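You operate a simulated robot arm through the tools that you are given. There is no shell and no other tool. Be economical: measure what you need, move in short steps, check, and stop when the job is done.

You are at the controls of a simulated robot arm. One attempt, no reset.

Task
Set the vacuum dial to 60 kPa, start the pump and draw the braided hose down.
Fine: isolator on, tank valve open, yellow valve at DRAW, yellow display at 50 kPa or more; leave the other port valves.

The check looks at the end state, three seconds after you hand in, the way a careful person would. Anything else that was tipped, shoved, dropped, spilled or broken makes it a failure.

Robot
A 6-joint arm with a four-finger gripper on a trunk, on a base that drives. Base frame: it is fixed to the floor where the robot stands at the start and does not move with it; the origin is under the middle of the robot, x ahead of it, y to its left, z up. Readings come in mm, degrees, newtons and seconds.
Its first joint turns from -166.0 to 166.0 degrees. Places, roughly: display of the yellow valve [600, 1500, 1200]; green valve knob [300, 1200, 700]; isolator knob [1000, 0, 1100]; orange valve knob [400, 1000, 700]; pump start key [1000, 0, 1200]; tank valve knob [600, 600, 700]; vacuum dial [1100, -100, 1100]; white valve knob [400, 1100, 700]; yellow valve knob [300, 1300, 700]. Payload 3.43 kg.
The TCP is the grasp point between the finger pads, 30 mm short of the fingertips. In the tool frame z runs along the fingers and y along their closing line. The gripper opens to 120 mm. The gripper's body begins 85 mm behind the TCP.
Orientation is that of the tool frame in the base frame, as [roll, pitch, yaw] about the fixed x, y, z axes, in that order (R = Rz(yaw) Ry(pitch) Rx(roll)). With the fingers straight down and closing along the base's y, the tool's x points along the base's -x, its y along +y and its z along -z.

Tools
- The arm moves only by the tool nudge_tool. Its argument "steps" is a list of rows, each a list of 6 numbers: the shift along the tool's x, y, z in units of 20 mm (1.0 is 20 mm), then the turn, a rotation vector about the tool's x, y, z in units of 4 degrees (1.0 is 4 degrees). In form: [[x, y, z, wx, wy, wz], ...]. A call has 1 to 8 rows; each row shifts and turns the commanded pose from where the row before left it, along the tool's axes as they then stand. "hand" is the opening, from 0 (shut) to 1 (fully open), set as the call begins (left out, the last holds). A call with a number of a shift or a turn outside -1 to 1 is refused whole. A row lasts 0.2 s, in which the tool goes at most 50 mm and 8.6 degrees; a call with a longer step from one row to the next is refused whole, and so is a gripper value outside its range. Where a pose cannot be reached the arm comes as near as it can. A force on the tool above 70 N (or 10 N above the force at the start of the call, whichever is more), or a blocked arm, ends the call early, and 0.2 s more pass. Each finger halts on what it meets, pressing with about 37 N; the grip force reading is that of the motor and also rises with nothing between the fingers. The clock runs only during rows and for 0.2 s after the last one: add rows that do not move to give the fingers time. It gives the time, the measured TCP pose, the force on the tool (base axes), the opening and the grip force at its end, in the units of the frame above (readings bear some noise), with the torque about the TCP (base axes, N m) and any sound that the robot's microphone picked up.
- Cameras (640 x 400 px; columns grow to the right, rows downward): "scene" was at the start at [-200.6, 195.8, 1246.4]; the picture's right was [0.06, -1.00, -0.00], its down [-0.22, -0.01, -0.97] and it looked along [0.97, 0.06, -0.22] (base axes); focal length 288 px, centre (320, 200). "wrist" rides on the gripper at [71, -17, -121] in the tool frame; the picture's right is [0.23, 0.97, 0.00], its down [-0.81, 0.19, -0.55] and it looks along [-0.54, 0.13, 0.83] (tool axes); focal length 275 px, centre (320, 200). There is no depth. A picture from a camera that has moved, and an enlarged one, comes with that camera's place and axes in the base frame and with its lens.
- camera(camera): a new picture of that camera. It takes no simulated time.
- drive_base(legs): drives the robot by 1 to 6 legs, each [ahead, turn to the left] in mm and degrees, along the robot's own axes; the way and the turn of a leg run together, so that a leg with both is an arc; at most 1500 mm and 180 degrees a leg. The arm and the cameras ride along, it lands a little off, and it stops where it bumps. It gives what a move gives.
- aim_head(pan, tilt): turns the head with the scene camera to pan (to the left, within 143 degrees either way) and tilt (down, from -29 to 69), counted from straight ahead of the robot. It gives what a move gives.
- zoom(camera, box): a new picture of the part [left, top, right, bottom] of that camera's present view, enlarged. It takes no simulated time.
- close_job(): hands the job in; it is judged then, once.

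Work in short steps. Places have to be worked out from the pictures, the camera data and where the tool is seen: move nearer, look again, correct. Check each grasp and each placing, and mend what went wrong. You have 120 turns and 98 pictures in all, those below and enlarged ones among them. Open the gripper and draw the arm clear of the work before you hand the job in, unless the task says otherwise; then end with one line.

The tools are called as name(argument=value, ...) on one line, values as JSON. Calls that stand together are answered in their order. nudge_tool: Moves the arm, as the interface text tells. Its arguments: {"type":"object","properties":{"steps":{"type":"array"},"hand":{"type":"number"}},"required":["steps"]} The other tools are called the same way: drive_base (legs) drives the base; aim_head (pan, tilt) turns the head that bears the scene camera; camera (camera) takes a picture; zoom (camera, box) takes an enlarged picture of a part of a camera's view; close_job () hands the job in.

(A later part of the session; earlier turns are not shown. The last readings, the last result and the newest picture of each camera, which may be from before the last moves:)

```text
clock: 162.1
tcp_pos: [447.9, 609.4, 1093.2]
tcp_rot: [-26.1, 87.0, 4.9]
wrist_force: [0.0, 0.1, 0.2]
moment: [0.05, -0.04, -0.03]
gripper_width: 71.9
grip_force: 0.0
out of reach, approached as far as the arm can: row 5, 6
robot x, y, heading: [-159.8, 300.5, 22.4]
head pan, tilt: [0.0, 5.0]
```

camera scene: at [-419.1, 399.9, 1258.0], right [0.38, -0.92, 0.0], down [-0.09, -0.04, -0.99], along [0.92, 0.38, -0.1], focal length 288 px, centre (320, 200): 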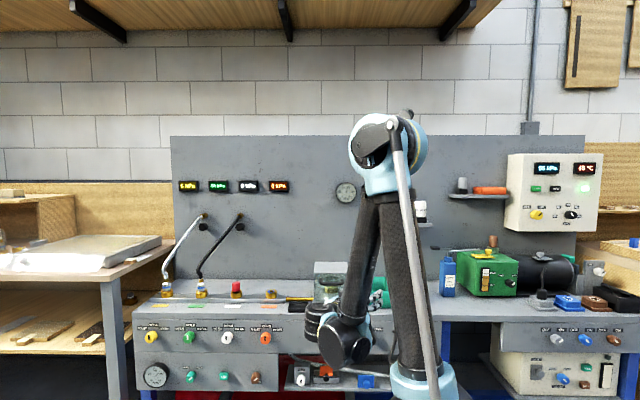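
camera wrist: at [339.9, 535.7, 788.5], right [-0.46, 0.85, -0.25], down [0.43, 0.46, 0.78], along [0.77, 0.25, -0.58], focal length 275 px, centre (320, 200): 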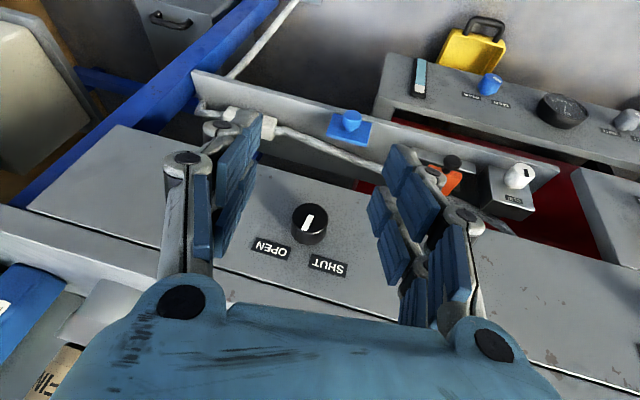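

nudge_tool(steps=[[0, 0, 0, 0, 0, 1], [0, 0, 0, 0, 0, 1], [0, 0, 0, 0, 0, 1], [0, 0, 0, 0, 0, 1], [0, 0, 0, 0, 0, 1], [0, 0, 0, 0, 0, 1], [0, 0, 0, 0, 0, 0]])

nudge_tool(steps=[[0, 0, 0, 0, 0, -1], [0, 0, 0, 0, 0, -1], [0, 0, 0, 0, 0, -1], [0, 0, 0, 0, 0, -1], [0, 0, 0, 0, 0, -1], [0, 0, 0, 0, 0, -1], [0, 0, 0, 0, 0, -1], [0, 0, 0, 0, 0, -1]])

nudge_tool(steps=[[0, 0, 0, 0, 0, -1], [0, 0, 0, 0, 0, -1], [0, 0, 0, 0, 0, -1], [0, 0, 0, 0, 0, -1], [0, 0, 0, 0, 0, 0]])

```text
clock: 163.7
tcp_pos: [447.4, 609.8, 1099.3]
tcp_rot: [78.5, 70.0, 112.1]
wrist_force: [-0.2, -0.2, 0.4]
moment: [0.0, 0.01, -0.01]
gripper_width: 72.2
grip_force: 0.0
out of reach, approached as far as the arm can: row 1
robot x, y, heading: [-158.0, 297.7, 22.3]
head pan, tilt: [0.0, 5.0]
```

```text
clock: 165.5
tcp_pos: [446.3, 609.7, 1100.0]
tcp_rot: [-72.6, 76.9, -40.2]
wrist_force: [0.2, 0.1, 0.0]
moment: [0.04, 0.01, 0.02]
gripper_width: 71.9
grip_force: 0.0
robot x, y, heading: [-163.1, 299.1, 22.6]
head pan, tilt: [0.0, 5.0]
```

```text
clock: 166.7
tcp_pos: [446.7, 609.7, 1099.1]
tcp_rot: [-81.9, 61.4, -50.2]
wrist_force: [-0.7, 0.1, 0.7]
moment: [0.01, -0.03, -0.03]
gripper_width: 72.3
grip_force: 0.1
robot x, y, heading: [-155.9, 301.2, 22.7]
head pan, tilt: [0.0, 5.0]
```

nudge_tool(steps=[[0, 0, 0, 0, 0, 1], [0, 0, 0, 0, 0, 1], [0, 0, 0, 0, 0, 1], [0, 0, 0, 0, 0, 1], [0, 0, 0, 0, 0, 1], [0, 0, 0, 0, 0, 1], [0, 0, 0, -1, 0, 0], [0, 0, 0, -1, 0, 0]])

aim_head(pan=0, tilt=12)

zoom(camera="scene", box=[200, 20, 520, 240])

```text
clock: 168.5
tcp_pos: [445.0, 611.5, 1098.7]
tcp_rot: [-56.9, 84.0, -16.4]
wrist_force: [-1.7, 0.2, 0.0]
moment: [0.0, -0.02, -0.02]
gripper_width: 72.0
grip_force: 0.1
robot x, y, heading: [-157.3, 301.5, 22.3]
head pan, tilt: [0.0, 5.0]
```

```text
clock: 169.2
tcp_pos: [444.0, 610.4, 1099.4]
tcp_rot: [-56.7, 84.1, -16.1]
wrist_force: [0.0, -0.4, 0.5]
moment: [0.0, 0.03, -0.04]
gripper_width: 71.9
grip_force: 0.2
robot x, y, heading: [-160.0, 300.5, 22.4]
head pan, tilt: [0.0, 12.0]
```

```text
1.82 times, centred on (360, 130) of scene
camera zoom: at [-418.1, 400.2, 1246.8], right [0.38, -0.92, 0.0], down [-0.2, -0.08, -0.98], along [0.9, 0.37, -0.22], focal length 524 px, centre (247, 327)
```

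zoom: 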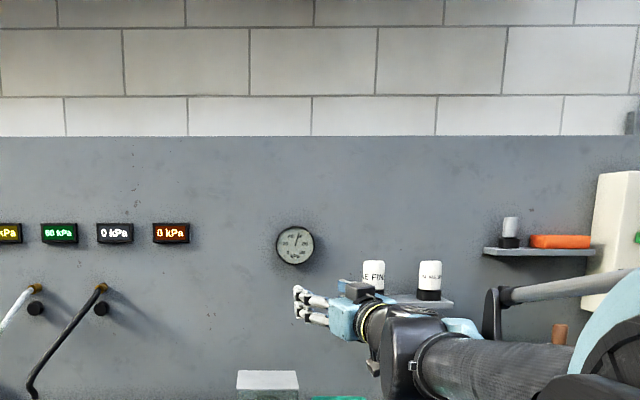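

aim_head(pan=-25, tilt=30)

camera(camera="scene")

```text
clock: 170.1
tcp_pos: [446.2, 610.8, 1099.3]
tcp_rot: [-56.7, 84.1, -16.2]
wrist_force: [-0.4, -0.3, 0.1]
moment: [-0.01, 0.03, 0.03]
gripper_width: 71.9
grip_force: 0.2
robot x, y, heading: [-159.5, 299.0, 22.5]
head pan, tilt: [-25.0, 30.0]
```

```text
43 pictures are left
camera scene: at [-414.3, 360.5, 1217.9], right [-0.04, -1.0, 0.01], down [-0.51, 0.02, -0.86], along [0.86, -0.04, -0.51], focal length 288 px, centre (320, 200)
```

scene: 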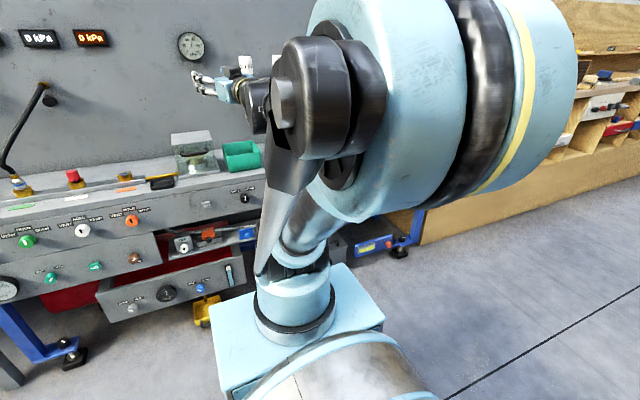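

Now it moved freely and the heading (≈40.7°) is about in-plane. Fine-align (roll +5°, heading −3°), then pitch down in-plane.

nudge_tool(steps=[[0, 0, 0, 0, 0, 0.6], [0, 0, 0, 0, 0, 0.6], [0, 0, 0, 0.65, 0, 0], [0, 0, 0, 0, 1, 0], [0, 0, 0, 0, 1, 0], [0, 0, 0, 0, 1, 0], [0, 0, 0, 0, 1, 0], [0, 0, 0, 0, 1, 0]])

nudge_tool(steps=[[0, 0, 0, 0, 1, 0], [0, 0, 0, 0, 1, 0], [0, 0, 0, 0, 1, 0], [0, 0, 0, 0, 1, 0], [0, 0, 0, 0, 1, 0], [0, 0, 0, 0, 1, 0], [0, 0, 0, 0, 1, 0], [0, 0, 0, 0, 1, 0]])

nudge_tool(steps=[[0, 0, 0, 0, 1, 0], [0, 0, 0, 0, 1, 0], [0, 0, 0, 0, 1, 0], [0, 0, 0, 0, 1, 0], [0, 0, 0, 0, 1, 0], [0, 0, 0, 0, 1, 0], [0, 0, 0, 0, 0, 0]])

```text
clock: 171.9
tcp_pos: [444.9, 611.0, 1098.7]
tcp_rot: [180.0, 73.2, -142.2]
wrist_force: [0.0, 0.2, 0.2]
moment: [0.03, 0.01, -0.03]
gripper_width: 71.6
grip_force: 0.1
robot x, y, heading: [-157.5, 299.8, 22.6]
head pan, tilt: [-25.0, 30.0]
```

```text
clock: 173.7
tcp_pos: [445.6, 610.4, 1098.1]
tcp_rot: [-180.0, 41.2, -142.0]
wrist_force: [-0.2, 0.4, 0.6]
moment: [-0.01, -0.02, 0.02]
gripper_width: 72.1
grip_force: 0.1
robot x, y, heading: [-160.9, 302.9, 22.1]
head pan, tilt: [-25.0, 30.0]
```

```text
clock: 175.3
tcp_pos: [445.1, 611.1, 1098.9]
tcp_rot: [-180.0, 17.2, -141.9]
wrist_force: [-0.6, -0.3, -0.3]
moment: [0.01, 0.04, -0.01]
gripper_width: 72.0
grip_force: 0.1
robot x, y, heading: [-159.0, 300.0, 22.8]
head pan, tilt: [-25.0, 30.0]
```

In-plane and unconstrained now. Turn the heading to 21.5°, and descend 380 mm with a 60 mm shift right.

nudge_tool(steps=[[0, 0, 0, 0.29, 0, 0.95], [0, 0, 0, 0.29, 0, 0.95], [0, 0, 0, 0.29, 0, 0.95], [0, 0, 0, 0.29, 0, 0.95], [0.29, -0.6, 0.95, 0, 0, 0], [0.29, -0.6, 0.95, 0, 0, 0], [0.29, -0.6, 0.95, 0, 0, 0], [0.29, -0.6, 0.95, 0, 0, 0]])

nudge_tool(steps=[[0.29, -0.6, 0.95, 0, 0, 0], [0.29, 0, 0.95, 0, 0, 0], [0.29, 0, 0.95, 0, 0, 0], [0.29, 0, 0.95, 0, 0, 0], [0.29, 0, 0.95, 0, 0, 0], [0.29, 0, 0.95, 0, 0, 0], [0.29, 0, 0.95, 0, 0, 0], [0.29, 0, 0.95, 0, 0, 0]])

nudge_tool(steps=[[0.29, 0, 0.95, 0, 0, 0], [0.29, 0, 0.95, 0, 0, 0], [0.29, 0, 0.95, 0, 0, 0], [0.29, 0, 0.95, 0, 0, 0], [0.29, 0, 0.95, 0, 0, 0], [0.29, 0, 0.95, 0, 0, 0], [0, 0, 0, 0, 0, 0]])

camera(camera="wrist")

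```text
clock: 177.1
tcp_pos: [463.8, 567.7, 1019.8]
tcp_rot: [179.9, 17.2, -157.9]
wrist_force: [0.0, -0.7, 0.5]
moment: [-0.01, 0.03, 0.0]
gripper_width: 71.9
grip_force: 0.1
robot x, y, heading: [-158.7, 296.1, 22.3]
head pan, tilt: [-25.0, 30.0]
```

```text
clock: 178.9
tcp_pos: [468.2, 556.8, 860.7]
tcp_rot: [179.8, 17.2, -157.8]
wrist_force: [0.2, 0.4, 0.1]
moment: [-0.03, -0.03, -0.06]
gripper_width: 71.8
grip_force: 0.0
robot x, y, heading: [-158.4, 300.7, 22.4]
head pan, tilt: [-25.0, 30.0]
```

```text
clock: 180.5
tcp_pos: [470.2, 556.6, 740.5]
tcp_rot: [-180.0, 17.2, -157.8]
wrist_force: [-0.1, 0.1, -0.4]
moment: [0.02, 0.01, 0.01]
gripper_width: 71.7
grip_force: 0.1
robot x, y, heading: [-155.1, 302.0, 22.3]
head pan, tilt: [-25.0, 30.0]
```

```text
42 pictures are left
camera wrist: at [380.6, 501.5, 835.1], right [-0.57, 0.82, -0.07], down [0.49, 0.41, 0.77], along [0.66, 0.41, -0.64], focal length 275 px, centre (320, 200)
```

wrist: 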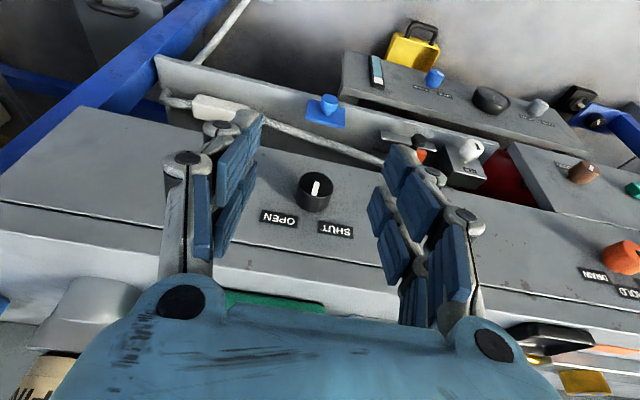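

Free reach. Move forward 60 and down 60, left 10, then look again for triangulation.

nudge_tool(steps=[[0.29, 0, 0.95, 0, 0, 0], [0.29, 0, 0.95, 0, 0, 0], [0.29, 0, 0.95, 0, 0, 0], [-0.95, 0.25, 0.29, 0, 0, 0], [-0.95, 0.25, 0.29, 0, 0, 0], [-0.95, 0, 0.29, 0, 0, 0], [0, 0, 0, 0, 0, 0]])

camera(camera="wrist")

```text
clock: 182.1
tcp_pos: [521.0, 588.6, 683.3]
tcp_rot: [179.9, 17.2, -157.8]
wrist_force: [-0.4, 0.0, 0.7]
moment: [0.0, 0.0, 0.03]
gripper_width: 72.0
grip_force: 0.1
robot x, y, heading: [-158.4, 300.5, 22.4]
head pan, tilt: [-25.0, 30.0]
```

```text
41 pictures are left
camera wrist: at [431.1, 533.7, 777.7], right [-0.57, 0.82, -0.07], down [0.49, 0.41, 0.77], along [0.66, 0.41, -0.64], focal length 275 px, centre (320, 200)
```

wrist: 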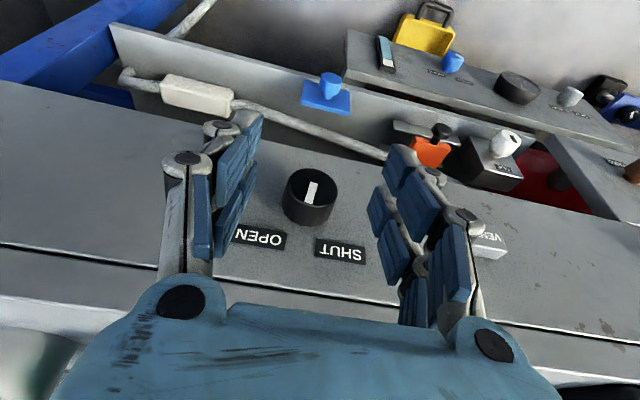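

Triangulated knob face: n≈732, z≈655, t≈357 (hand axis matches). Pre-lean the hand −36° about the knob's axis, pivoting around it.

nudge_tool(steps=[[0, 0.1, 0, 0.955, 0, -0.296], [0, 0.1, 0, 0.955, 0, -0.296], [0, 0.1, 0, 0.955, 0, -0.296], [0, 0.1, 0, 0.955, 0, -0.296], [0, 0.1, 0, 0.955, 0, -0.296], [0, 0.1, 0, 0.955, 0, -0.296], [0, 0.1, 0, 0.955, 0, -0.296], [0, 0.1, 0, 0.955, 0, -0.296]])

camera(camera="wrist")

```text
clock: 183.9
tcp_pos: [515.7, 603.4, 677.8]
tcp_rot: [-146.7, 14.6, -148.5]
wrist_force: [0.3, -0.6, -0.2]
moment: [-0.01, -0.03, -0.04]
gripper_width: 72.1
grip_force: 0.1
robot x, y, heading: [-159.8, 298.5, 22.5]
head pan, tilt: [-25.0, 30.0]
```

```text
40 pictures are left
camera wrist: at [405.0, 596.4, 767.5], right [-0.5, 0.65, -0.57], down [0.35, 0.76, 0.55], along [0.79, 0.07, -0.61], focal length 275 px, centre (320, 200)
```

wrist: 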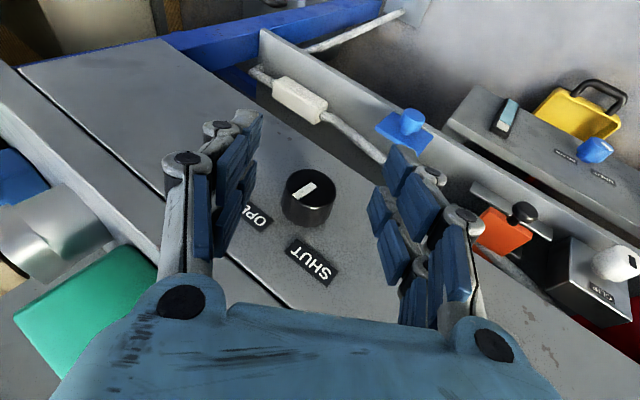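

Refined knob face: n=729, t=357, z=657. Move in so the finger ends straddle it, then check.

nudge_tool(steps=[[-0.47, -0.03, 0.29, 0, 0, 0], [-0.47, -0.04, 0.29, 0, 0, 0], [-0.46, -0.03, 0.3, 0, 0, 0], [0, 0, 0, 0, 0, 0]])

camera(camera="wrist")

```text
clock: 184.9
tcp_pos: [544.8, 607.9, 671.6]
tcp_rot: [-146.9, 14.5, -148.7]
wrist_force: [-34.6, -11.3, -1.9]
moment: [-0.13, -0.26, -1.52]
gripper_width: 73.3
grip_force: 0.4
robot x, y, heading: [-159.9, 301.1, 22.3]
head pan, tilt: [-25.0, 30.0]
```

```text
39 pictures are left
camera wrist: at [435.0, 601.3, 762.2], right [-0.5, 0.65, -0.57], down [0.35, 0.76, 0.55], along [0.79, 0.07, -0.61], focal length 275 px, centre (320, 200)
```

wrist: 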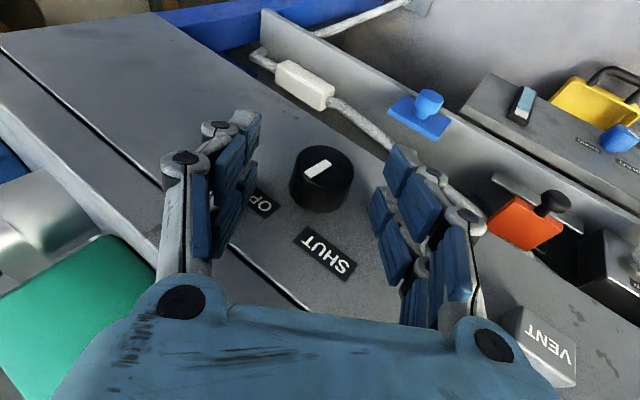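

Fingertips touch the panel (36 N). Back off 4 mm, then close.

nudge_tool(steps=[[0.22, 0, -0.07, 0, 0, 0], [0, 0, 0, 0, 0, 0]])

nudge_tool(steps=[[0, 0, 0, 0, 0, 0], [0, 0, 0, 0, 0, 0], [0, 0, 0, 0, 0, 0]], hand=0.1)

camera(camera="wrist")

```text
clock: 185.5
tcp_pos: [542.9, 607.6, 673.0]
tcp_rot: [-146.9, 14.7, -148.5]
wrist_force: [-0.7, 0.6, 0.3]
moment: [-0.01, 0.02, -0.01]
gripper_width: 72.2
grip_force: 0.0
robot x, y, heading: [-161.3, 302.7, 22.3]
head pan, tilt: [-25.0, 30.0]
```

```text
clock: 186.3
tcp_pos: [543.0, 608.2, 672.7]
tcp_rot: [-146.9, 14.4, -148.5]
wrist_force: [-19.1, 29.1, -23.0]
moment: [0.63, 0.57, 0.45]
gripper_width: 35.1
grip_force: 45.3
robot x, y, heading: [-159.8, 301.4, 22.7]
head pan, tilt: [-25.0, 30.0]
```

```text
38 pictures are left
camera wrist: at [432.8, 601.7, 761.1], right [-0.5, 0.65, -0.57], down [0.35, 0.76, 0.55], along [0.79, 0.08, -0.61], focal length 275 px, centre (320, 200)
```

wrist: 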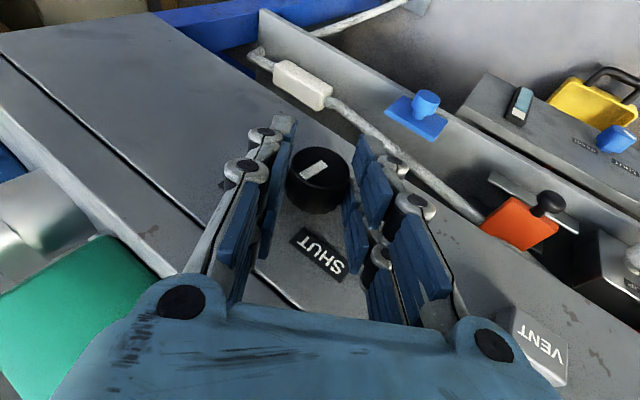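

Gripped. Relieve the side load and turn +32° about the knob axis.

nudge_tool(steps=[[0, 0.09, 0, 0, 0, 0], [0, -0.06, 0, -0.955, 0, 0.296], [0, -0.06, 0, -0.955, 0, 0.296], [0, -0.06, 0, -0.955, 0, 0.296], [0, -0.06, 0, -0.955, 0, 0.296], [0, 0, 0, 0, 0, 0]])

nudge_tool(steps=[[0, -0.06, 0, -0.955, 0, 0.296], [0, -0.06, 0, -0.955, 0, 0.296], [0, -0.06, 0, -0.955, 0, 0.296], [0, -0.06, 0, -0.955, 0, 0.296], [0, 0, 0, 0, 0, 0]])

camera(camera="wrist")

```text
clock: 187.7
tcp_pos: [544.6, 606.0, 673.6]
tcp_rot: [-163.3, 16.6, -152.9]
wrist_force: [11.8, -9.5, 16.7]
moment: [-0.01, -0.94, -0.53]
gripper_width: 35.5
grip_force: 44.8
robot x, y, heading: [-162.7, 299.4, 22.3]
head pan, tilt: [-25.0, 30.0]
```

```text
clock: 188.9
tcp_pos: [546.8, 599.6, 674.8]
tcp_rot: [179.9, 17.3, -157.8]
wrist_force: [19.2, -28.7, 9.8]
moment: [-0.32, -1.0, -0.92]
gripper_width: 35.2
grip_force: 45.2
robot x, y, heading: [-162.0, 297.9, 22.4]
head pan, tilt: [-25.0, 30.0]
```

```text
37 pictures are left
camera wrist: at [456.0, 544.0, 768.6], right [-0.57, 0.82, -0.07], down [0.49, 0.41, 0.77], along [0.66, 0.41, -0.64], focal length 275 px, centre (320, 200)
```

wrist: 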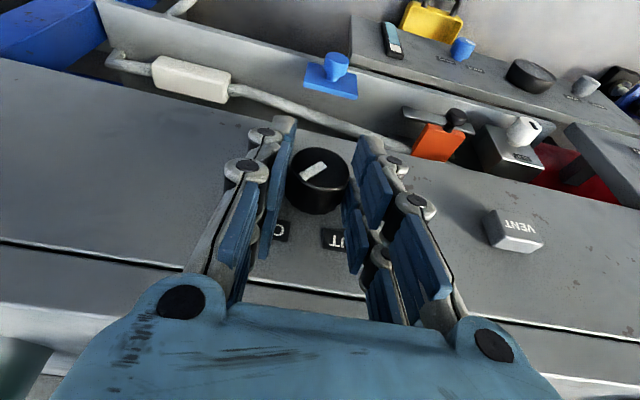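

Turning with the hand. Continue +56°.

nudge_tool(steps=[[0, -0.1, 0, -0.955, 0, 0.296], [0, -0.08, 0, -0.955, 0, 0.296], [0, -0.06, 0, -0.955, 0, 0.296], [0, -0.06, 0, -0.955, 0, 0.296], [0, -0.06, 0, -0.955, 0, 0.296], [0, -0.06, 0, -0.955, 0, 0.296], [0, -0.06, 0, -0.955, 0, 0.296], [0, 0, 0, 0, 0, 0]])

nudge_tool(steps=[[0, -0.06, 0, -0.955, 0, 0.296], [0, -0.06, 0, -0.955, 0, 0.296], [0, -0.06, 0, -0.955, 0, 0.296], [0, -0.06, 0, -0.955, 0, 0.296], [0, -0.06, 0, -0.955, 0, 0.296], [0, -0.06, 0, -0.955, 0, 0.296], [0, -0.06, 0, -0.955, 0, 0.296], [0, 0, 0, 0, 0, 0]])

camera(camera="wrist")

```text
clock: 190.7
tcp_pos: [549.1, 591.0, 670.6]
tcp_rot: [150.8, 15.2, -166.1]
wrist_force: [3.2, -39.3, -14.4]
moment: [-1.11, 0.01, -1.04]
gripper_width: 35.0
grip_force: 44.8
robot x, y, heading: [-157.8, 300.8, 22.3]
head pan, tilt: [-25.0, 30.0]
```

```text
clock: 192.5
tcp_pos: [553.2, 584.6, 665.7]
tcp_rot: [122.9, 9.4, -172.2]
wrist_force: [10.6, -42.7, -34.1]
moment: [-1.97, 0.73, -0.53]
gripper_width: 35.2
grip_force: 45.3
robot x, y, heading: [-159.5, 296.8, 22.2]
head pan, tilt: [-25.0, 30.0]
```

```text
36 pictures are left
camera wrist: at [489.1, 465.1, 704.9], right [-0.43, 0.48, 0.77], down [0.77, -0.26, 0.59], along [0.48, 0.84, -0.25], focal length 275 px, centre (320, 200)
```

wrist: 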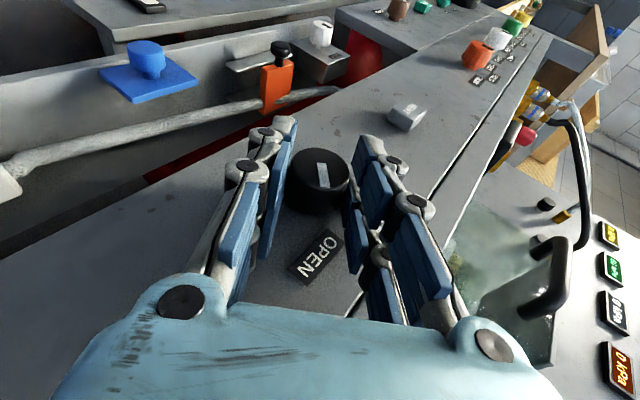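

zoom(camera="wrist", box=[260, 120, 390, 290])

```text
2.35 times, centred on (325, 205) of wrist
camera zoom: at [489.1, 465.1, 704.9], right [-0.43, 0.48, 0.77], down [0.77, -0.26, 0.59], along [0.48, 0.84, -0.25], focal length 648 px, centre (308, 188)
```

zoom: 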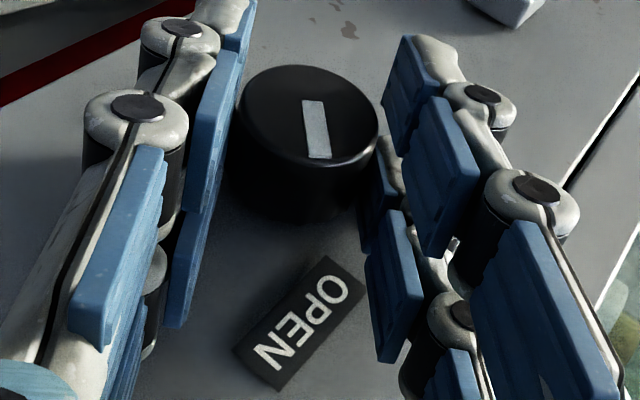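

Pointer works out at +46° — OPEN. Release and withdraw straight back from the panel.

nudge_tool(steps=[[0, 0, 0, 0, 0, 0], [0, 0, 0, 0, 0, 0], [0.955, 0, -0.296, 0, 0, 0], [0.955, 0, -0.296, 0, 0, 0], [0.955, 0, -0.296, 0, 0, 0], [0.955, 0, -0.296, 0, 0, 0], [0, 0, 0, 0, 0, 0]], hand=0.6)

nudge_tool(steps=[[0, 0.06, 0, 0.955, 0, -0.296], [0, 0.06, 0, 0.955, 0, -0.296], [0, 0.06, 0, 0.955, 0, -0.296], [0, 0.06, 0, 0.955, 0, -0.296], [0, 0.06, 0, 0.955, 0, -0.296], [0, 0.06, 0, 0.955, 0, -0.296], [0, 0.06, 0, 0.955, 0, -0.296], [0, 0.06, 0, 0.955, 0, -0.296]])

nudge_tool(steps=[[0, 0.06, 0, 0.955, 0, -0.296], [0, 0.06, 0, 0.955, 0, -0.296], [0, 0.06, 0, 0.955, 0, -0.296], [0, 0.06, 0, 0.955, 0, -0.296], [0, 0.06, 0, 0.955, 0, -0.296], [0, 0.06, 0, 0.955, 0, -0.296], [0, 0, 0, 0, 0, 0]])

camera(camera="wrist")

```text
clock: 194.1
tcp_pos: [495.9, 554.3, 698.1]
tcp_rot: [122.8, 9.5, -172.1]
wrist_force: [-0.8, 0.4, 0.4]
moment: [0.0, 0.0, 0.0]
gripper_width: 72.2
grip_force: 0.1
out of reach, approached as far as the arm can: row 3, 4, 5, 6
robot x, y, heading: [-160.0, 299.9, 22.6]
head pan, tilt: [-25.0, 30.0]
```

```text
clock: 195.9
tcp_pos: [494.6, 561.1, 705.0]
tcp_rot: [155.1, 15.7, -165.0]
wrist_force: [-0.4, -0.4, 0.1]
moment: [-0.02, -0.01, -0.01]
gripper_width: 72.1
grip_force: 0.1
robot x, y, heading: [-157.5, 298.9, 22.3]
head pan, tilt: [-25.0, 30.0]
```

```text
clock: 197.5
tcp_pos: [491.2, 568.0, 707.6]
tcp_rot: [180.0, 17.4, -157.8]
wrist_force: [0.1, -0.6, 0.4]
moment: [0.01, 0.0, 0.0]
gripper_width: 72.1
grip_force: 0.1
robot x, y, heading: [-160.9, 304.1, 22.4]
head pan, tilt: [-25.0, 30.0]
```

```text
34 pictures are left
camera wrist: at [401.5, 512.5, 801.2], right [-0.57, 0.82, -0.07], down [0.49, 0.41, 0.77], along [0.66, 0.41, -0.64], focal length 275 px, centre (320, 200)
```

wrist: 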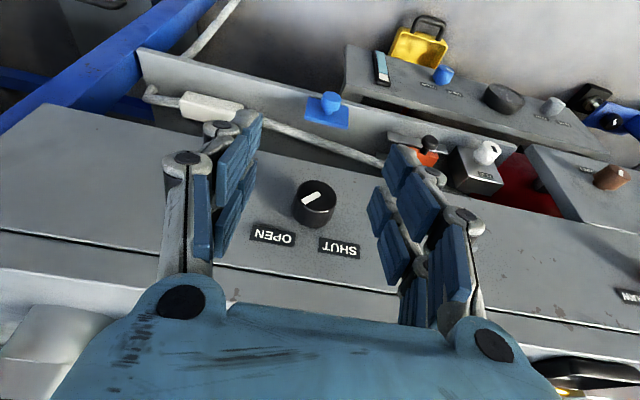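

Tank valve reads OPEN. Now drive along the bench to the yellow valve (≈790 mm to the left).

drive_base(legs=[[0, 89], [789, 0], [0, -90]])

aim_head(pan=0, tilt=15)

camera(camera="wrist")

camera(camera="scene")

```text
clock: 210.5
tcp_pos: [208.6, 1285.6, 706.2]
tcp_rot: [179.9, 17.2, -159.7]
wrist_force: [0.2, -0.7, -0.7]
moment: [0.03, 0.0, 0.03]
gripper_width: 72.1
grip_force: 0.0
robot x, y, heading: [-456.3, 1050.1, 20.4]
head pan, tilt: [-25.0, 30.0]
```

```text
clock: 211.4
tcp_pos: [200.8, 1282.1, 713.6]
tcp_rot: [179.9, 17.8, -159.8]
wrist_force: [1.1, 0.2, -0.4]
moment: [0.0, 0.01, 0.0]
gripper_width: 72.1
grip_force: 0.1
robot x, y, heading: [-452.4, 1052.4, 20.4]
head pan, tilt: [0.0, 15.0]
```

```text
33 pictures are left
camera wrist: at [107.7, 1230.2, 807.8], right [-0.54, 0.84, -0.07], down [0.5, 0.39, 0.78], along [0.68, 0.39, -0.63], focal length 275 px, centre (320, 200)
```

wrist: 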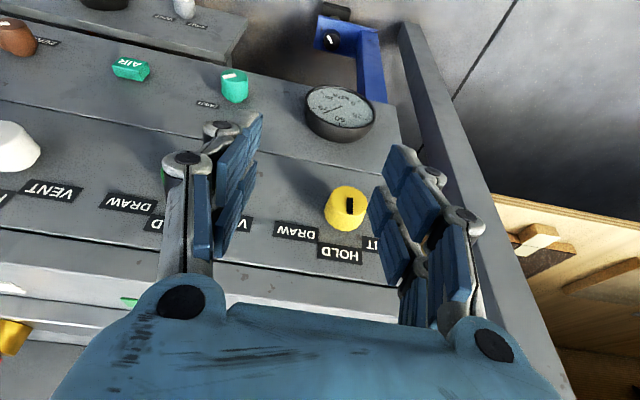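

```text
32 pictures are left
camera scene: at [-710.5, 1161.8, 1241.9], right [0.35, -0.94, 0.0], down [-0.26, -0.09, -0.96], along [0.9, 0.34, -0.27], focal length 288 px, centre (320, 200)
```

scene: 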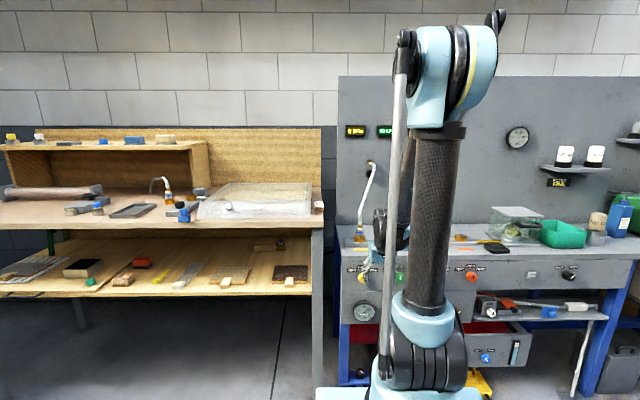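

Yellow knob at ≈ n 729, t 1154, z 661, at HOLD. Move left 35, forward 44, down 30, then re-measure.

nudge_tool(steps=[[0, 0, 0, -0.1, 0, -0.31], [-0.55, 0.58, 0.7, 0, 0, 0], [-0.55, 0.58, 0.7, 0, 0, 0], [-0.55, 0.58, 0.7, 0, 0, 0], [0, 0, 0, 0, 0, 0]])

camera(camera="wrist")

```text
clock: 212.6
tcp_pos: [230.7, 1330.0, 684.2]
tcp_rot: [179.9, 17.9, -158.4]
wrist_force: [0.3, 0.2, 0.9]
moment: [-0.01, 0.01, -0.04]
gripper_width: 71.8
grip_force: 0.0
robot x, y, heading: [-457.7, 1054.4, 20.3]
head pan, tilt: [0.0, 15.0]
```

```text
31 pictures are left
camera wrist: at [137.9, 1276.0, 777.8], right [-0.56, 0.82, -0.07], down [0.49, 0.4, 0.78], along [0.67, 0.4, -0.63], focal length 275 px, centre (320, 200)
```

wrist: 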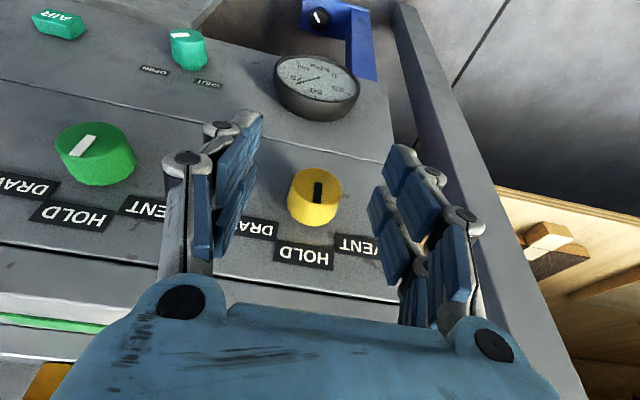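

Measurement consistent (n 729, t 1156, z 661). Pre-lean −16°.

nudge_tool(steps=[[0, 0.1, 0, 0.953, 0, -0.304], [0, 0.1, 0, 0.953, 0, -0.304], [0, 0.1, 0, 0.953, 0, -0.304], [0, 0.1, 0, 0.953, 0, -0.304], [0, 0, 0, 0, 0, 0]])

```text
clock: 213.8
tcp_pos: [226.6, 1338.7, 684.3]
tcp_rot: [-163.2, 17.2, -153.4]
wrist_force: [-0.2, 0.4, -0.1]
moment: [0.03, -0.05, -0.01]
gripper_width: 71.9
grip_force: 0.0
robot x, y, heading: [-455.1, 1055.5, 20.4]
head pan, tilt: [0.0, 15.0]
```

nudge_tool(steps=[[-0.36, 0.01, 0.24, 0, 0, 0], [-0.36, 0.01, 0.24, 0, 0, 0], [-0.36, 0, 0.24, 0, 0, 0], [0, 0, 0, 0, 0, 0]])

camera(camera="wrist")

```text
clock: 214.8
tcp_pos: [251.1, 1347.1, 677.5]
tcp_rot: [-163.2, 17.2, -153.3]
wrist_force: [0.0, -0.6, -0.4]
moment: [-0.01, -0.03, 0.01]
gripper_width: 72.0
grip_force: 0.0
robot x, y, heading: [-452.9, 1053.1, 20.5]
head pan, tilt: [0.0, 15.0]
```

```text
30 pictures are left
camera wrist: at [149.2, 1317.1, 771.4], right [-0.54, 0.77, -0.34], down [0.41, 0.59, 0.69], along [0.73, 0.24, -0.64], focal length 275 px, centre (320, 200)
```

wrist: 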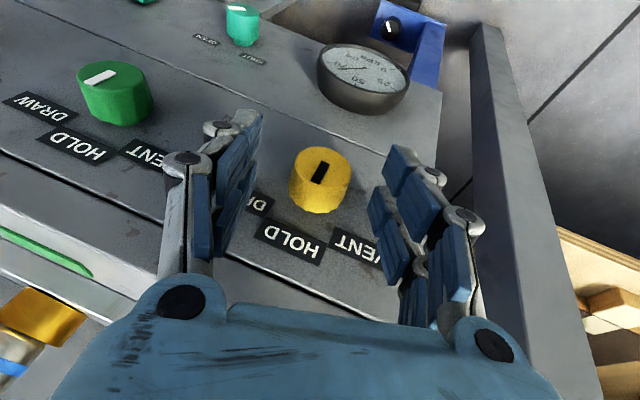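

No contact, knob centred. Close.

nudge_tool(steps=[[0, 0, 0, 0, 0, 0], [0, 0, 0, 0, 0, 0], [0, 0, 0, 0, 0, 0]], hand=0.1)

```text
clock: 215.6
tcp_pos: [250.4, 1347.8, 676.3]
tcp_rot: [-163.4, 17.2, -153.3]
wrist_force: [-19.9, 31.5, -12.6]
moment: [0.84, 0.36, 0.07]
gripper_width: 35.3
grip_force: 45.3
robot x, y, heading: [-459.0, 1051.4, 20.5]
head pan, tilt: [0.0, 15.0]
```

Gripped at 35 mm; shift slightly left to relieve, then turn +44°.

nudge_tool(steps=[[0, 0.09, 0, 0, 0, 0], [0, -0.06, 0, -0.953, 0, 0.304], [0, -0.06, 0, -0.953, 0, 0.304], [0, -0.06, 0, -0.953, 0, 0.304], [0, -0.06, 0, -0.953, 0, 0.304], [0, -0.06, 0, -0.953, 0, 0.304], [0, 0, 0, 0, 0, 0]])

nudge_tool(steps=[[0, -0.08, 0, -0.953, 0, 0.304], [0, -0.08, 0, -0.953, 0, 0.304], [0, -0.06, 0, -0.953, 0, 0.304], [0, -0.06, 0, -0.953, 0, 0.304], [0, -0.06, 0, -0.953, 0, 0.304], [0, -0.06, 0, -0.953, 0, 0.304], [0, 0, 0, 0, 0, 0]])

camera(camera="wrist")

```text
clock: 217.2
tcp_pos: [253.0, 1341.2, 677.3]
tcp_rot: [175.8, 17.9, -159.8]
wrist_force: [22.3, -1.2, -11.1]
moment: [-0.17, -0.24, -0.67]
gripper_width: 35.2
grip_force: 45.7
robot x, y, heading: [-451.4, 1055.3, 20.4]
head pan, tilt: [0.0, 15.0]
```

```text
clock: 218.8
tcp_pos: [255.0, 1333.1, 675.0]
tcp_rot: [150.8, 15.7, -167.1]
wrist_force: [33.7, -42.5, -20.2]
moment: [-1.15, -0.5, -1.54]
gripper_width: 34.9
grip_force: 44.9
robot x, y, heading: [-456.6, 1056.1, 20.4]
head pan, tilt: [0.0, 15.0]
```

```text
29 pictures are left
camera wrist: at [179.3, 1240.2, 749.8], right [-0.53, 0.75, 0.39], down [0.63, 0.04, 0.77], along [0.56, 0.66, -0.49], focal length 275 px, centre (320, 200)
```

wrist: 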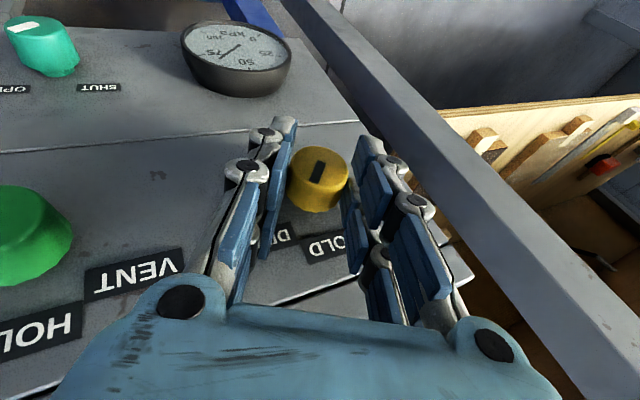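

zoom(camera="wrist", box=[250, 120, 390, 290])

zoom(camera="scene", box=[330, 110, 410, 160])

```text
2.35 times, centred on (320, 205) of wrist
camera zoom: at [179.3, 1240.2, 749.8], right [-0.53, 0.75, 0.39], down [0.63, 0.04, 0.77], along [0.56, 0.66, -0.49], focal length 648 px, centre (320, 188)
```

zoom: 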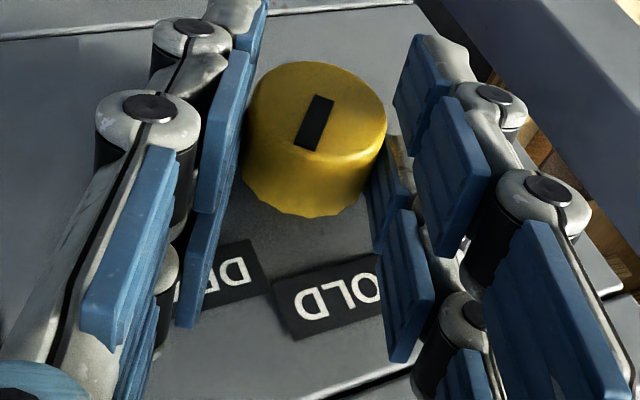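

```text
8.00 times, centred on (370, 135) of scene
camera zoom: at [-709.1, 1161.4, 1242.3], right [0.35, -0.94, 0.0], down [-0.26, -0.09, -0.96], along [0.9, 0.34, -0.27], focal length 2308 px, centre (-80, 720)
```

zoom: 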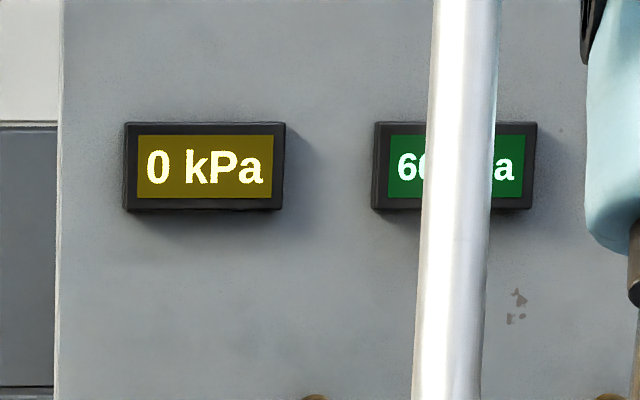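

Pointer is at ≈36°; turn a further ~14°.

nudge_tool(steps=[[0, -0.12, 0, -0.953, 0, 0.304], [0, -0.08, 0, -0.953, 0, 0.304], [0, -0.06, 0, -0.953, 0, 0.304], [0, -0.06, 0, -0.953, 0, 0.304], [0, 0, 0, 0, 0, 0], [0, 0, 0, 0, 0, 0]])

zoom(camera="wrist", box=[250, 120, 390, 290])

zoom(camera="scene", box=[330, 110, 410, 160])

```text
clock: 220.2
tcp_pos: [258.5, 1329.6, 672.3]
tcp_rot: [134.7, 12.8, -171.0]
wrist_force: [30.8, -50.7, -23.6]
moment: [-1.2, -0.47, -2.12]
gripper_width: 34.8
grip_force: 45.6
robot x, y, heading: [-456.0, 1054.2, 20.5]
head pan, tilt: [0.0, 15.0]
```

```text
2.35 times, centred on (320, 205) of wrist
camera zoom: at [187.7, 1218.7, 726.9], right [-0.48, 0.62, 0.62], down [0.71, -0.15, 0.69], along [0.52, 0.77, -0.36], focal length 648 px, centre (320, 188)
```

zoom: 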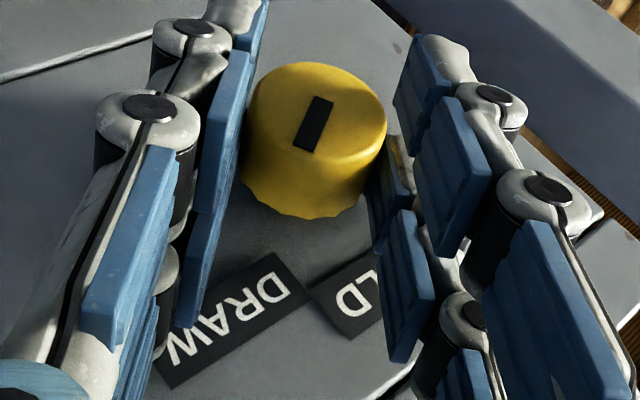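

```text
8.00 times, centred on (370, 135) of scene
camera zoom: at [-709.1, 1161.3, 1242.3], right [0.35, -0.94, 0.0], down [-0.26, -0.09, -0.96], along [0.9, 0.34, -0.27], focal length 2308 px, centre (-80, 720)
```

zoom: 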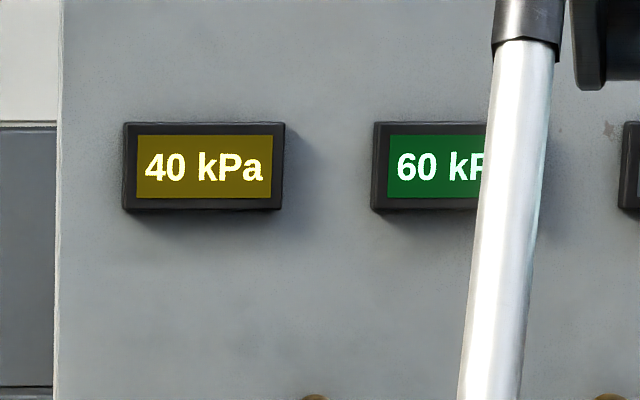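

Yellow display now 40 kPa and rising; pointer ≈53°, toward the DRAW label. Release and withdraw.

nudge_tool(steps=[[0, 0, 0, 0, 0, 0], [0, 0, 0, 0, 0, 0], [0.953, 0, -0.304, 0, 0, 0], [0.953, 0, -0.304, 0, 0, 0], [0.953, 0, -0.304, 0, 0, 0], [0, 0, 0, 0, 0, 0]], hand=0.6)

nudge_tool(steps=[[0, 0.06, 0, 0.953, 0, -0.304], [0, 0.06, 0, 0.953, 0, -0.304], [0, 0.06, 0, 0.953, 0, -0.304], [0, 0.06, 0, 0.953, 0, -0.304], [0, 0.06, 0, 0.953, 0, -0.304], [0, 0.06, 0, 0.953, 0, -0.304], [0, 0.06, 0, 0.953, 0, -0.304], [0, 0.06, 0, 0.953, 0, -0.304]])

camera(camera="wrist")

zoom(camera="scene", box=[330, 110, 410, 160])

```text
clock: 221.6
tcp_pos: [200.5, 1308.2, 673.4]
tcp_rot: [134.6, 12.9, -171.0]
wrist_force: [0.5, -0.3, -0.8]
moment: [-0.02, -0.04, 0.03]
gripper_width: 72.0
grip_force: 0.1
robot x, y, heading: [-455.4, 1050.7, 20.5]
head pan, tilt: [0.0, 15.0]
```

```text
clock: 223.4
tcp_pos: [197.4, 1316.1, 676.3]
tcp_rot: [167.3, 17.5, -162.3]
wrist_force: [0.5, -0.5, -0.5]
moment: [0.01, 0.02, -0.02]
gripper_width: 72.0
grip_force: 0.1
robot x, y, heading: [-457.9, 1049.9, 20.7]
head pan, tilt: [0.0, 15.0]
```

```text
24 pictures are left
camera wrist: at [112.5, 1244.1, 764.5], right [-0.56, 0.82, 0.13], down [0.55, 0.25, 0.8], along [0.62, 0.52, -0.59], focal length 275 px, centre (320, 200)
```

wrist: 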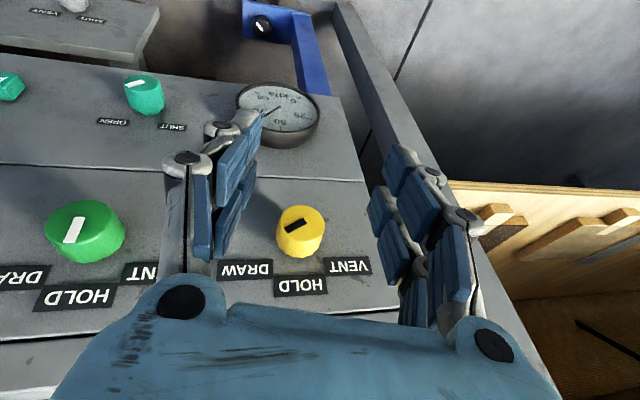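

```text
8.00 times, centred on (370, 135) of scene
camera zoom: at [-710.6, 1161.8, 1241.9], right [0.35, -0.94, 0.0], down [-0.25, -0.1, -0.96], along [0.9, 0.34, -0.27], focal length 2308 px, centre (-80, 720)
```

zoom: 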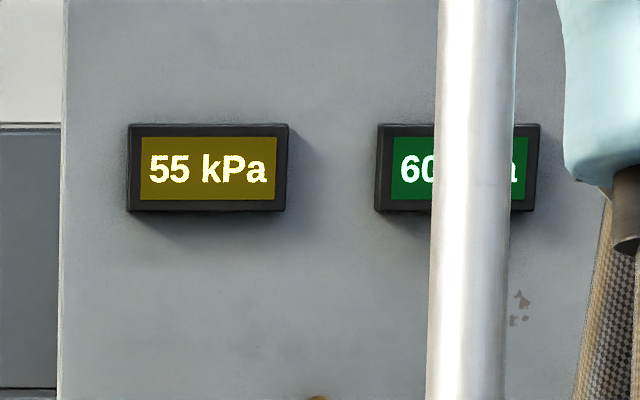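

Yellow reads 55 kPa. Draw clear: back the base 150 mm, open the hand, and verify the panel once more.

drive_base(legs=[[-150, 0]])

nudge_tool(steps=[[0, 0, 0, 0, 0, 0], [0, 0, 0, 0, 0, 0], [0, 0, 0, 0, 0, 0]], hand=1)

aim_head(pan=-18, tilt=15)

camera(camera="scene")

zoom(camera="wrist", box=[200, 80, 440, 280])

```text
clock: 224.9
tcp_pos: [48.4, 1259.8, 693.9]
tcp_rot: [167.3, 19.1, -162.4]
wrist_force: [4.2, 0.8, -1.6]
moment: [-0.04, 0.29, 0.07]
gripper_width: 71.9
grip_force: 0.0
robot x, y, heading: [-589.7, 1005.6, 20.5]
head pan, tilt: [0.0, 15.0]
stopped in leg 1: the robot was blocked; the commanded pose is now the measured one
```

```text
clock: 225.7
tcp_pos: [47.4, 1259.9, 692.8]
tcp_rot: [167.3, 19.0, -162.3]
wrist_force: [-0.4, -0.1, -1.0]
moment: [-0.01, 0.0, -0.04]
gripper_width: 120.0
grip_force: 0.1
robot x, y, heading: [-587.2, 1004.5, 20.2]
head pan, tilt: [0.0, 15.0]
```

```text
clock: 226.5
tcp_pos: [47.1, 1259.1, 693.8]
tcp_rot: [167.3, 19.0, -162.2]
wrist_force: [0.2, 0.4, 0.1]
moment: [0.03, 0.02, 0.02]
gripper_width: 120.2
grip_force: 0.1
robot x, y, heading: [-589.2, 1005.6, 20.3]
head pan, tilt: [-18.0, 15.0]
```

```text
22 pictures are left
camera scene: at [-836.8, 1084.6, 1242.3], right [0.04, -1.0, 0.0], down [-0.27, -0.02, -0.96], along [0.96, 0.04, -0.27], focal length 288 px, centre (320, 200)
```

scene: 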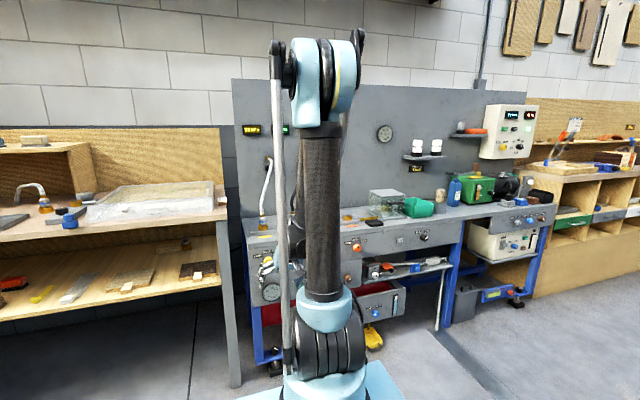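

```text
2.00 times, centred on (320, 180) of wrist
camera zoom: at [-39.6, 1186.6, 778.6], right [-0.56, 0.82, 0.13], down [0.53, 0.24, 0.81], along [0.64, 0.53, -0.57], focal length 551 px, centre (320, 240)
```

zoom: 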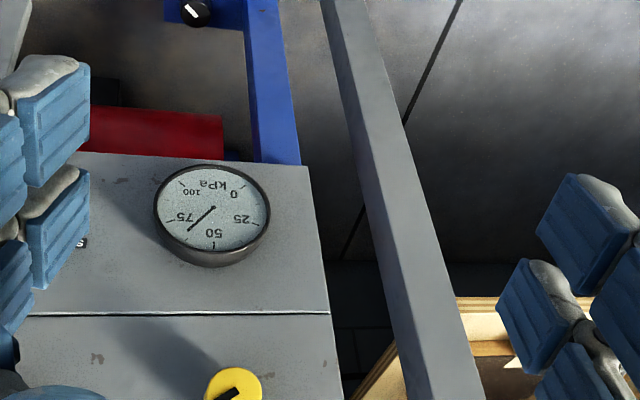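

It nudged the rear table at the very end. Ease forward 30 mm and look behind, and at the panels.

drive_base(legs=[[30, 0]])

zoom(camera="scene", box=[460, 90, 560, 170])

zoom(camera="scene", box=[230, 110, 330, 170])

aim_head(pan=140, tilt=45)

camera(camera="scene")

aim_head(pan=-130, tilt=45)

camera(camera="scene")

```text
clock: 227.3
tcp_pos: [76.2, 1268.8, 692.5]
tcp_rot: [167.3, 19.1, -162.3]
wrist_force: [0.1, -0.8, -0.2]
moment: [-0.04, -0.01, 0.0]
gripper_width: 120.2
grip_force: 0.1
robot x, y, heading: [-560.9, 1013.0, 20.3]
head pan, tilt: [-18.0, 15.0]
```

```text
5.00 times, centred on (510, 130) of scene
camera zoom: at [-810.1, 1094.5, 1242.0], right [0.04, -1.0, 0.0], down [-0.27, -0.02, -0.96], along [0.96, 0.04, -0.27], focal length 1442 px, centre (-630, 550)
```

zoom: 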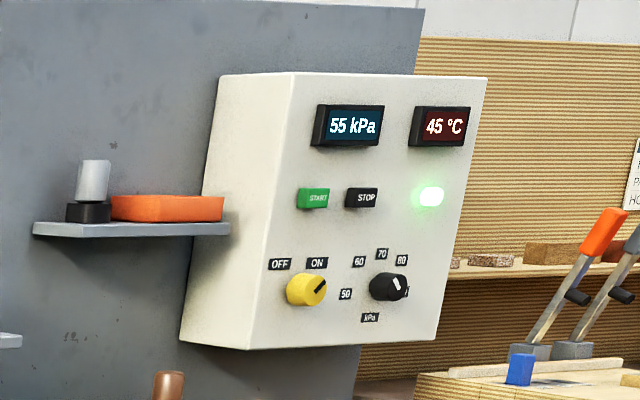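

```text
6.40 times, centred on (280, 140) of scene
camera zoom: at [-810.1, 1094.5, 1242.0], right [0.04, -1.0, 0.0], down [-0.27, -0.02, -0.96], along [0.96, 0.04, -0.27], focal length 1846 px, centre (576, 584)
```

zoom: 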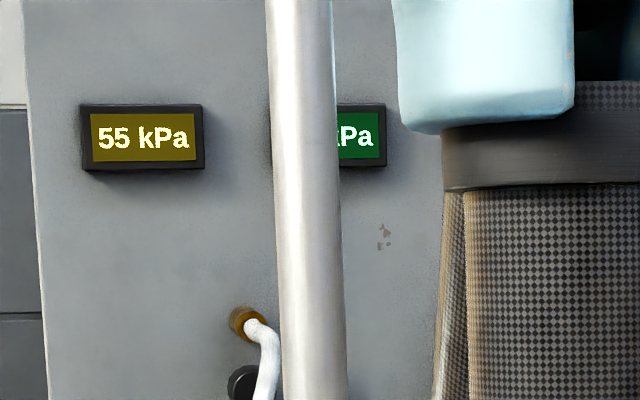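

```text
clock: 229.8
tcp_pos: [68.1, 1266.3, 700.8]
tcp_rot: [167.2, 19.7, -162.3]
wrist_force: [-0.2, 0.0, -0.3]
moment: [0.0, 0.04, 0.0]
gripper_width: 120.1
grip_force: 0.0
robot x, y, heading: [-564.4, 1013.3, 20.4]
head pan, tilt: [140.0, 45.0]
```

```text
18 pictures are left
camera scene: at [-980.6, 1117.8, 1197.2], right [0.34, 0.94, -0.01], down [0.66, -0.24, -0.71], along [-0.67, 0.23, -0.7], focal length 288 px, centre (320, 200)
```

scene: 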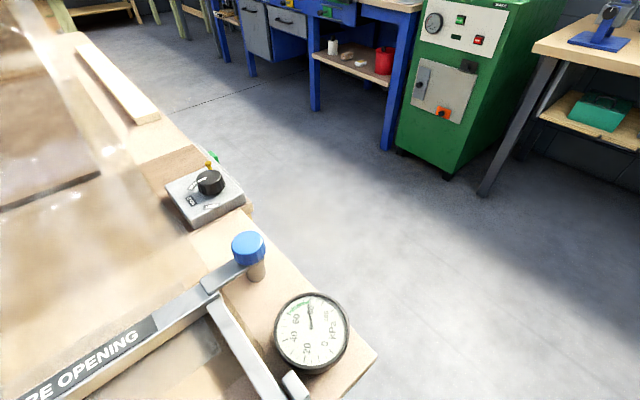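

```text
clock: 233.5
tcp_pos: [67.5, 1267.7, 701.7]
tcp_rot: [167.1, 19.7, -162.4]
wrist_force: [-0.5, -0.4, -0.8]
moment: [0.02, -0.03, -0.03]
gripper_width: 120.2
grip_force: 0.0
robot x, y, heading: [-564.0, 1017.5, 20.3]
head pan, tilt: [-130.0, 45.0]
```

```text
17 pictures are left
camera scene: at [-931.3, 1013.8, 1197.0], right [-0.94, 0.34, 0.01], down [0.23, 0.66, -0.71], along [-0.25, -0.67, -0.7], focal length 288 px, centre (320, 200)
```

scene: 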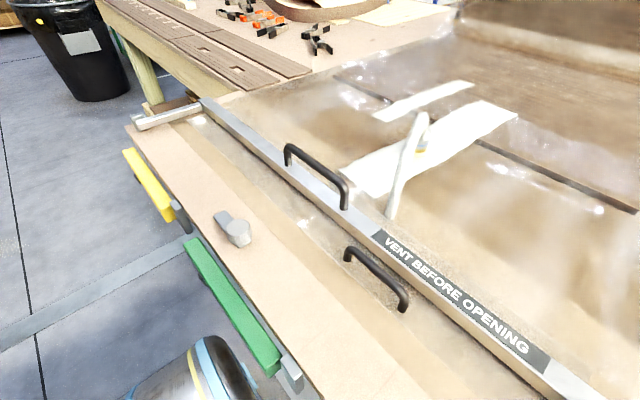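

Nothing behind was displaced. Final check of the dial and displays.

aim_head(pan=-18, tilt=15)

zoom(camera="scene", box=[495, 130, 535, 162])

zoom(camera="scene", box=[220, 100, 480, 280])

```text
clock: 235.4
tcp_pos: [68.0, 1266.5, 701.5]
tcp_rot: [167.2, 19.7, -162.3]
wrist_force: [0.0, 0.1, 0.0]
moment: [-0.03, -0.04, 0.0]
gripper_width: 120.3
grip_force: 0.1
robot x, y, heading: [-562.9, 1014.8, 20.5]
head pan, tilt: [-18.0, 15.0]
```

```text
12.50 times, centred on (515, 146) of scene
camera zoom: at [-810.1, 1094.4, 1241.9], right [0.04, -1.0, 0.0], down [-0.27, -0.02, -0.96], along [0.96, 0.04, -0.27], focal length 3605 px, centre (-2118, 875)
```

zoom: 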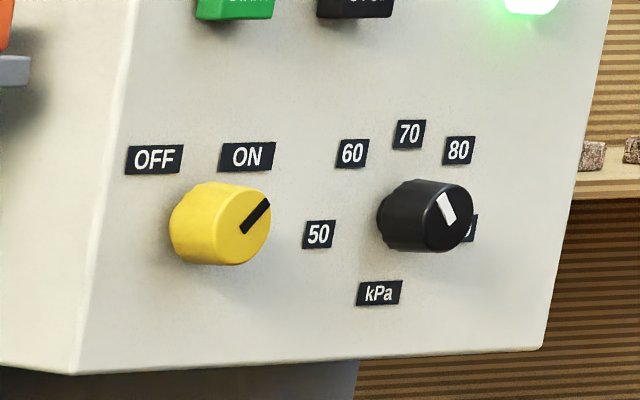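

```text
2.22 times, centred on (350, 190) of scene
camera zoom: at [-810.1, 1094.4, 1241.9], right [0.04, -1.0, 0.0], down [-0.27, -0.02, -0.96], along [0.96, 0.04, -0.27], focal length 641 px, centre (253, 222)
```

zoom: 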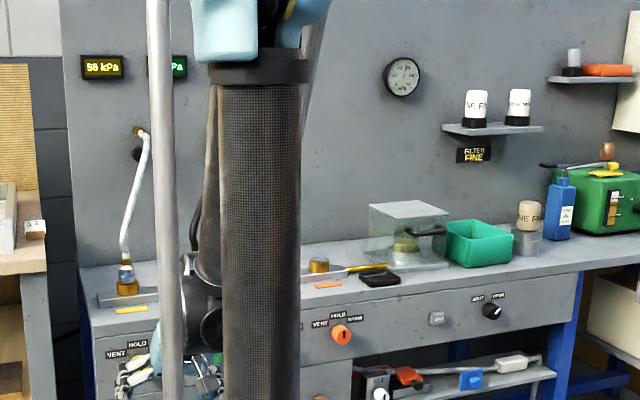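

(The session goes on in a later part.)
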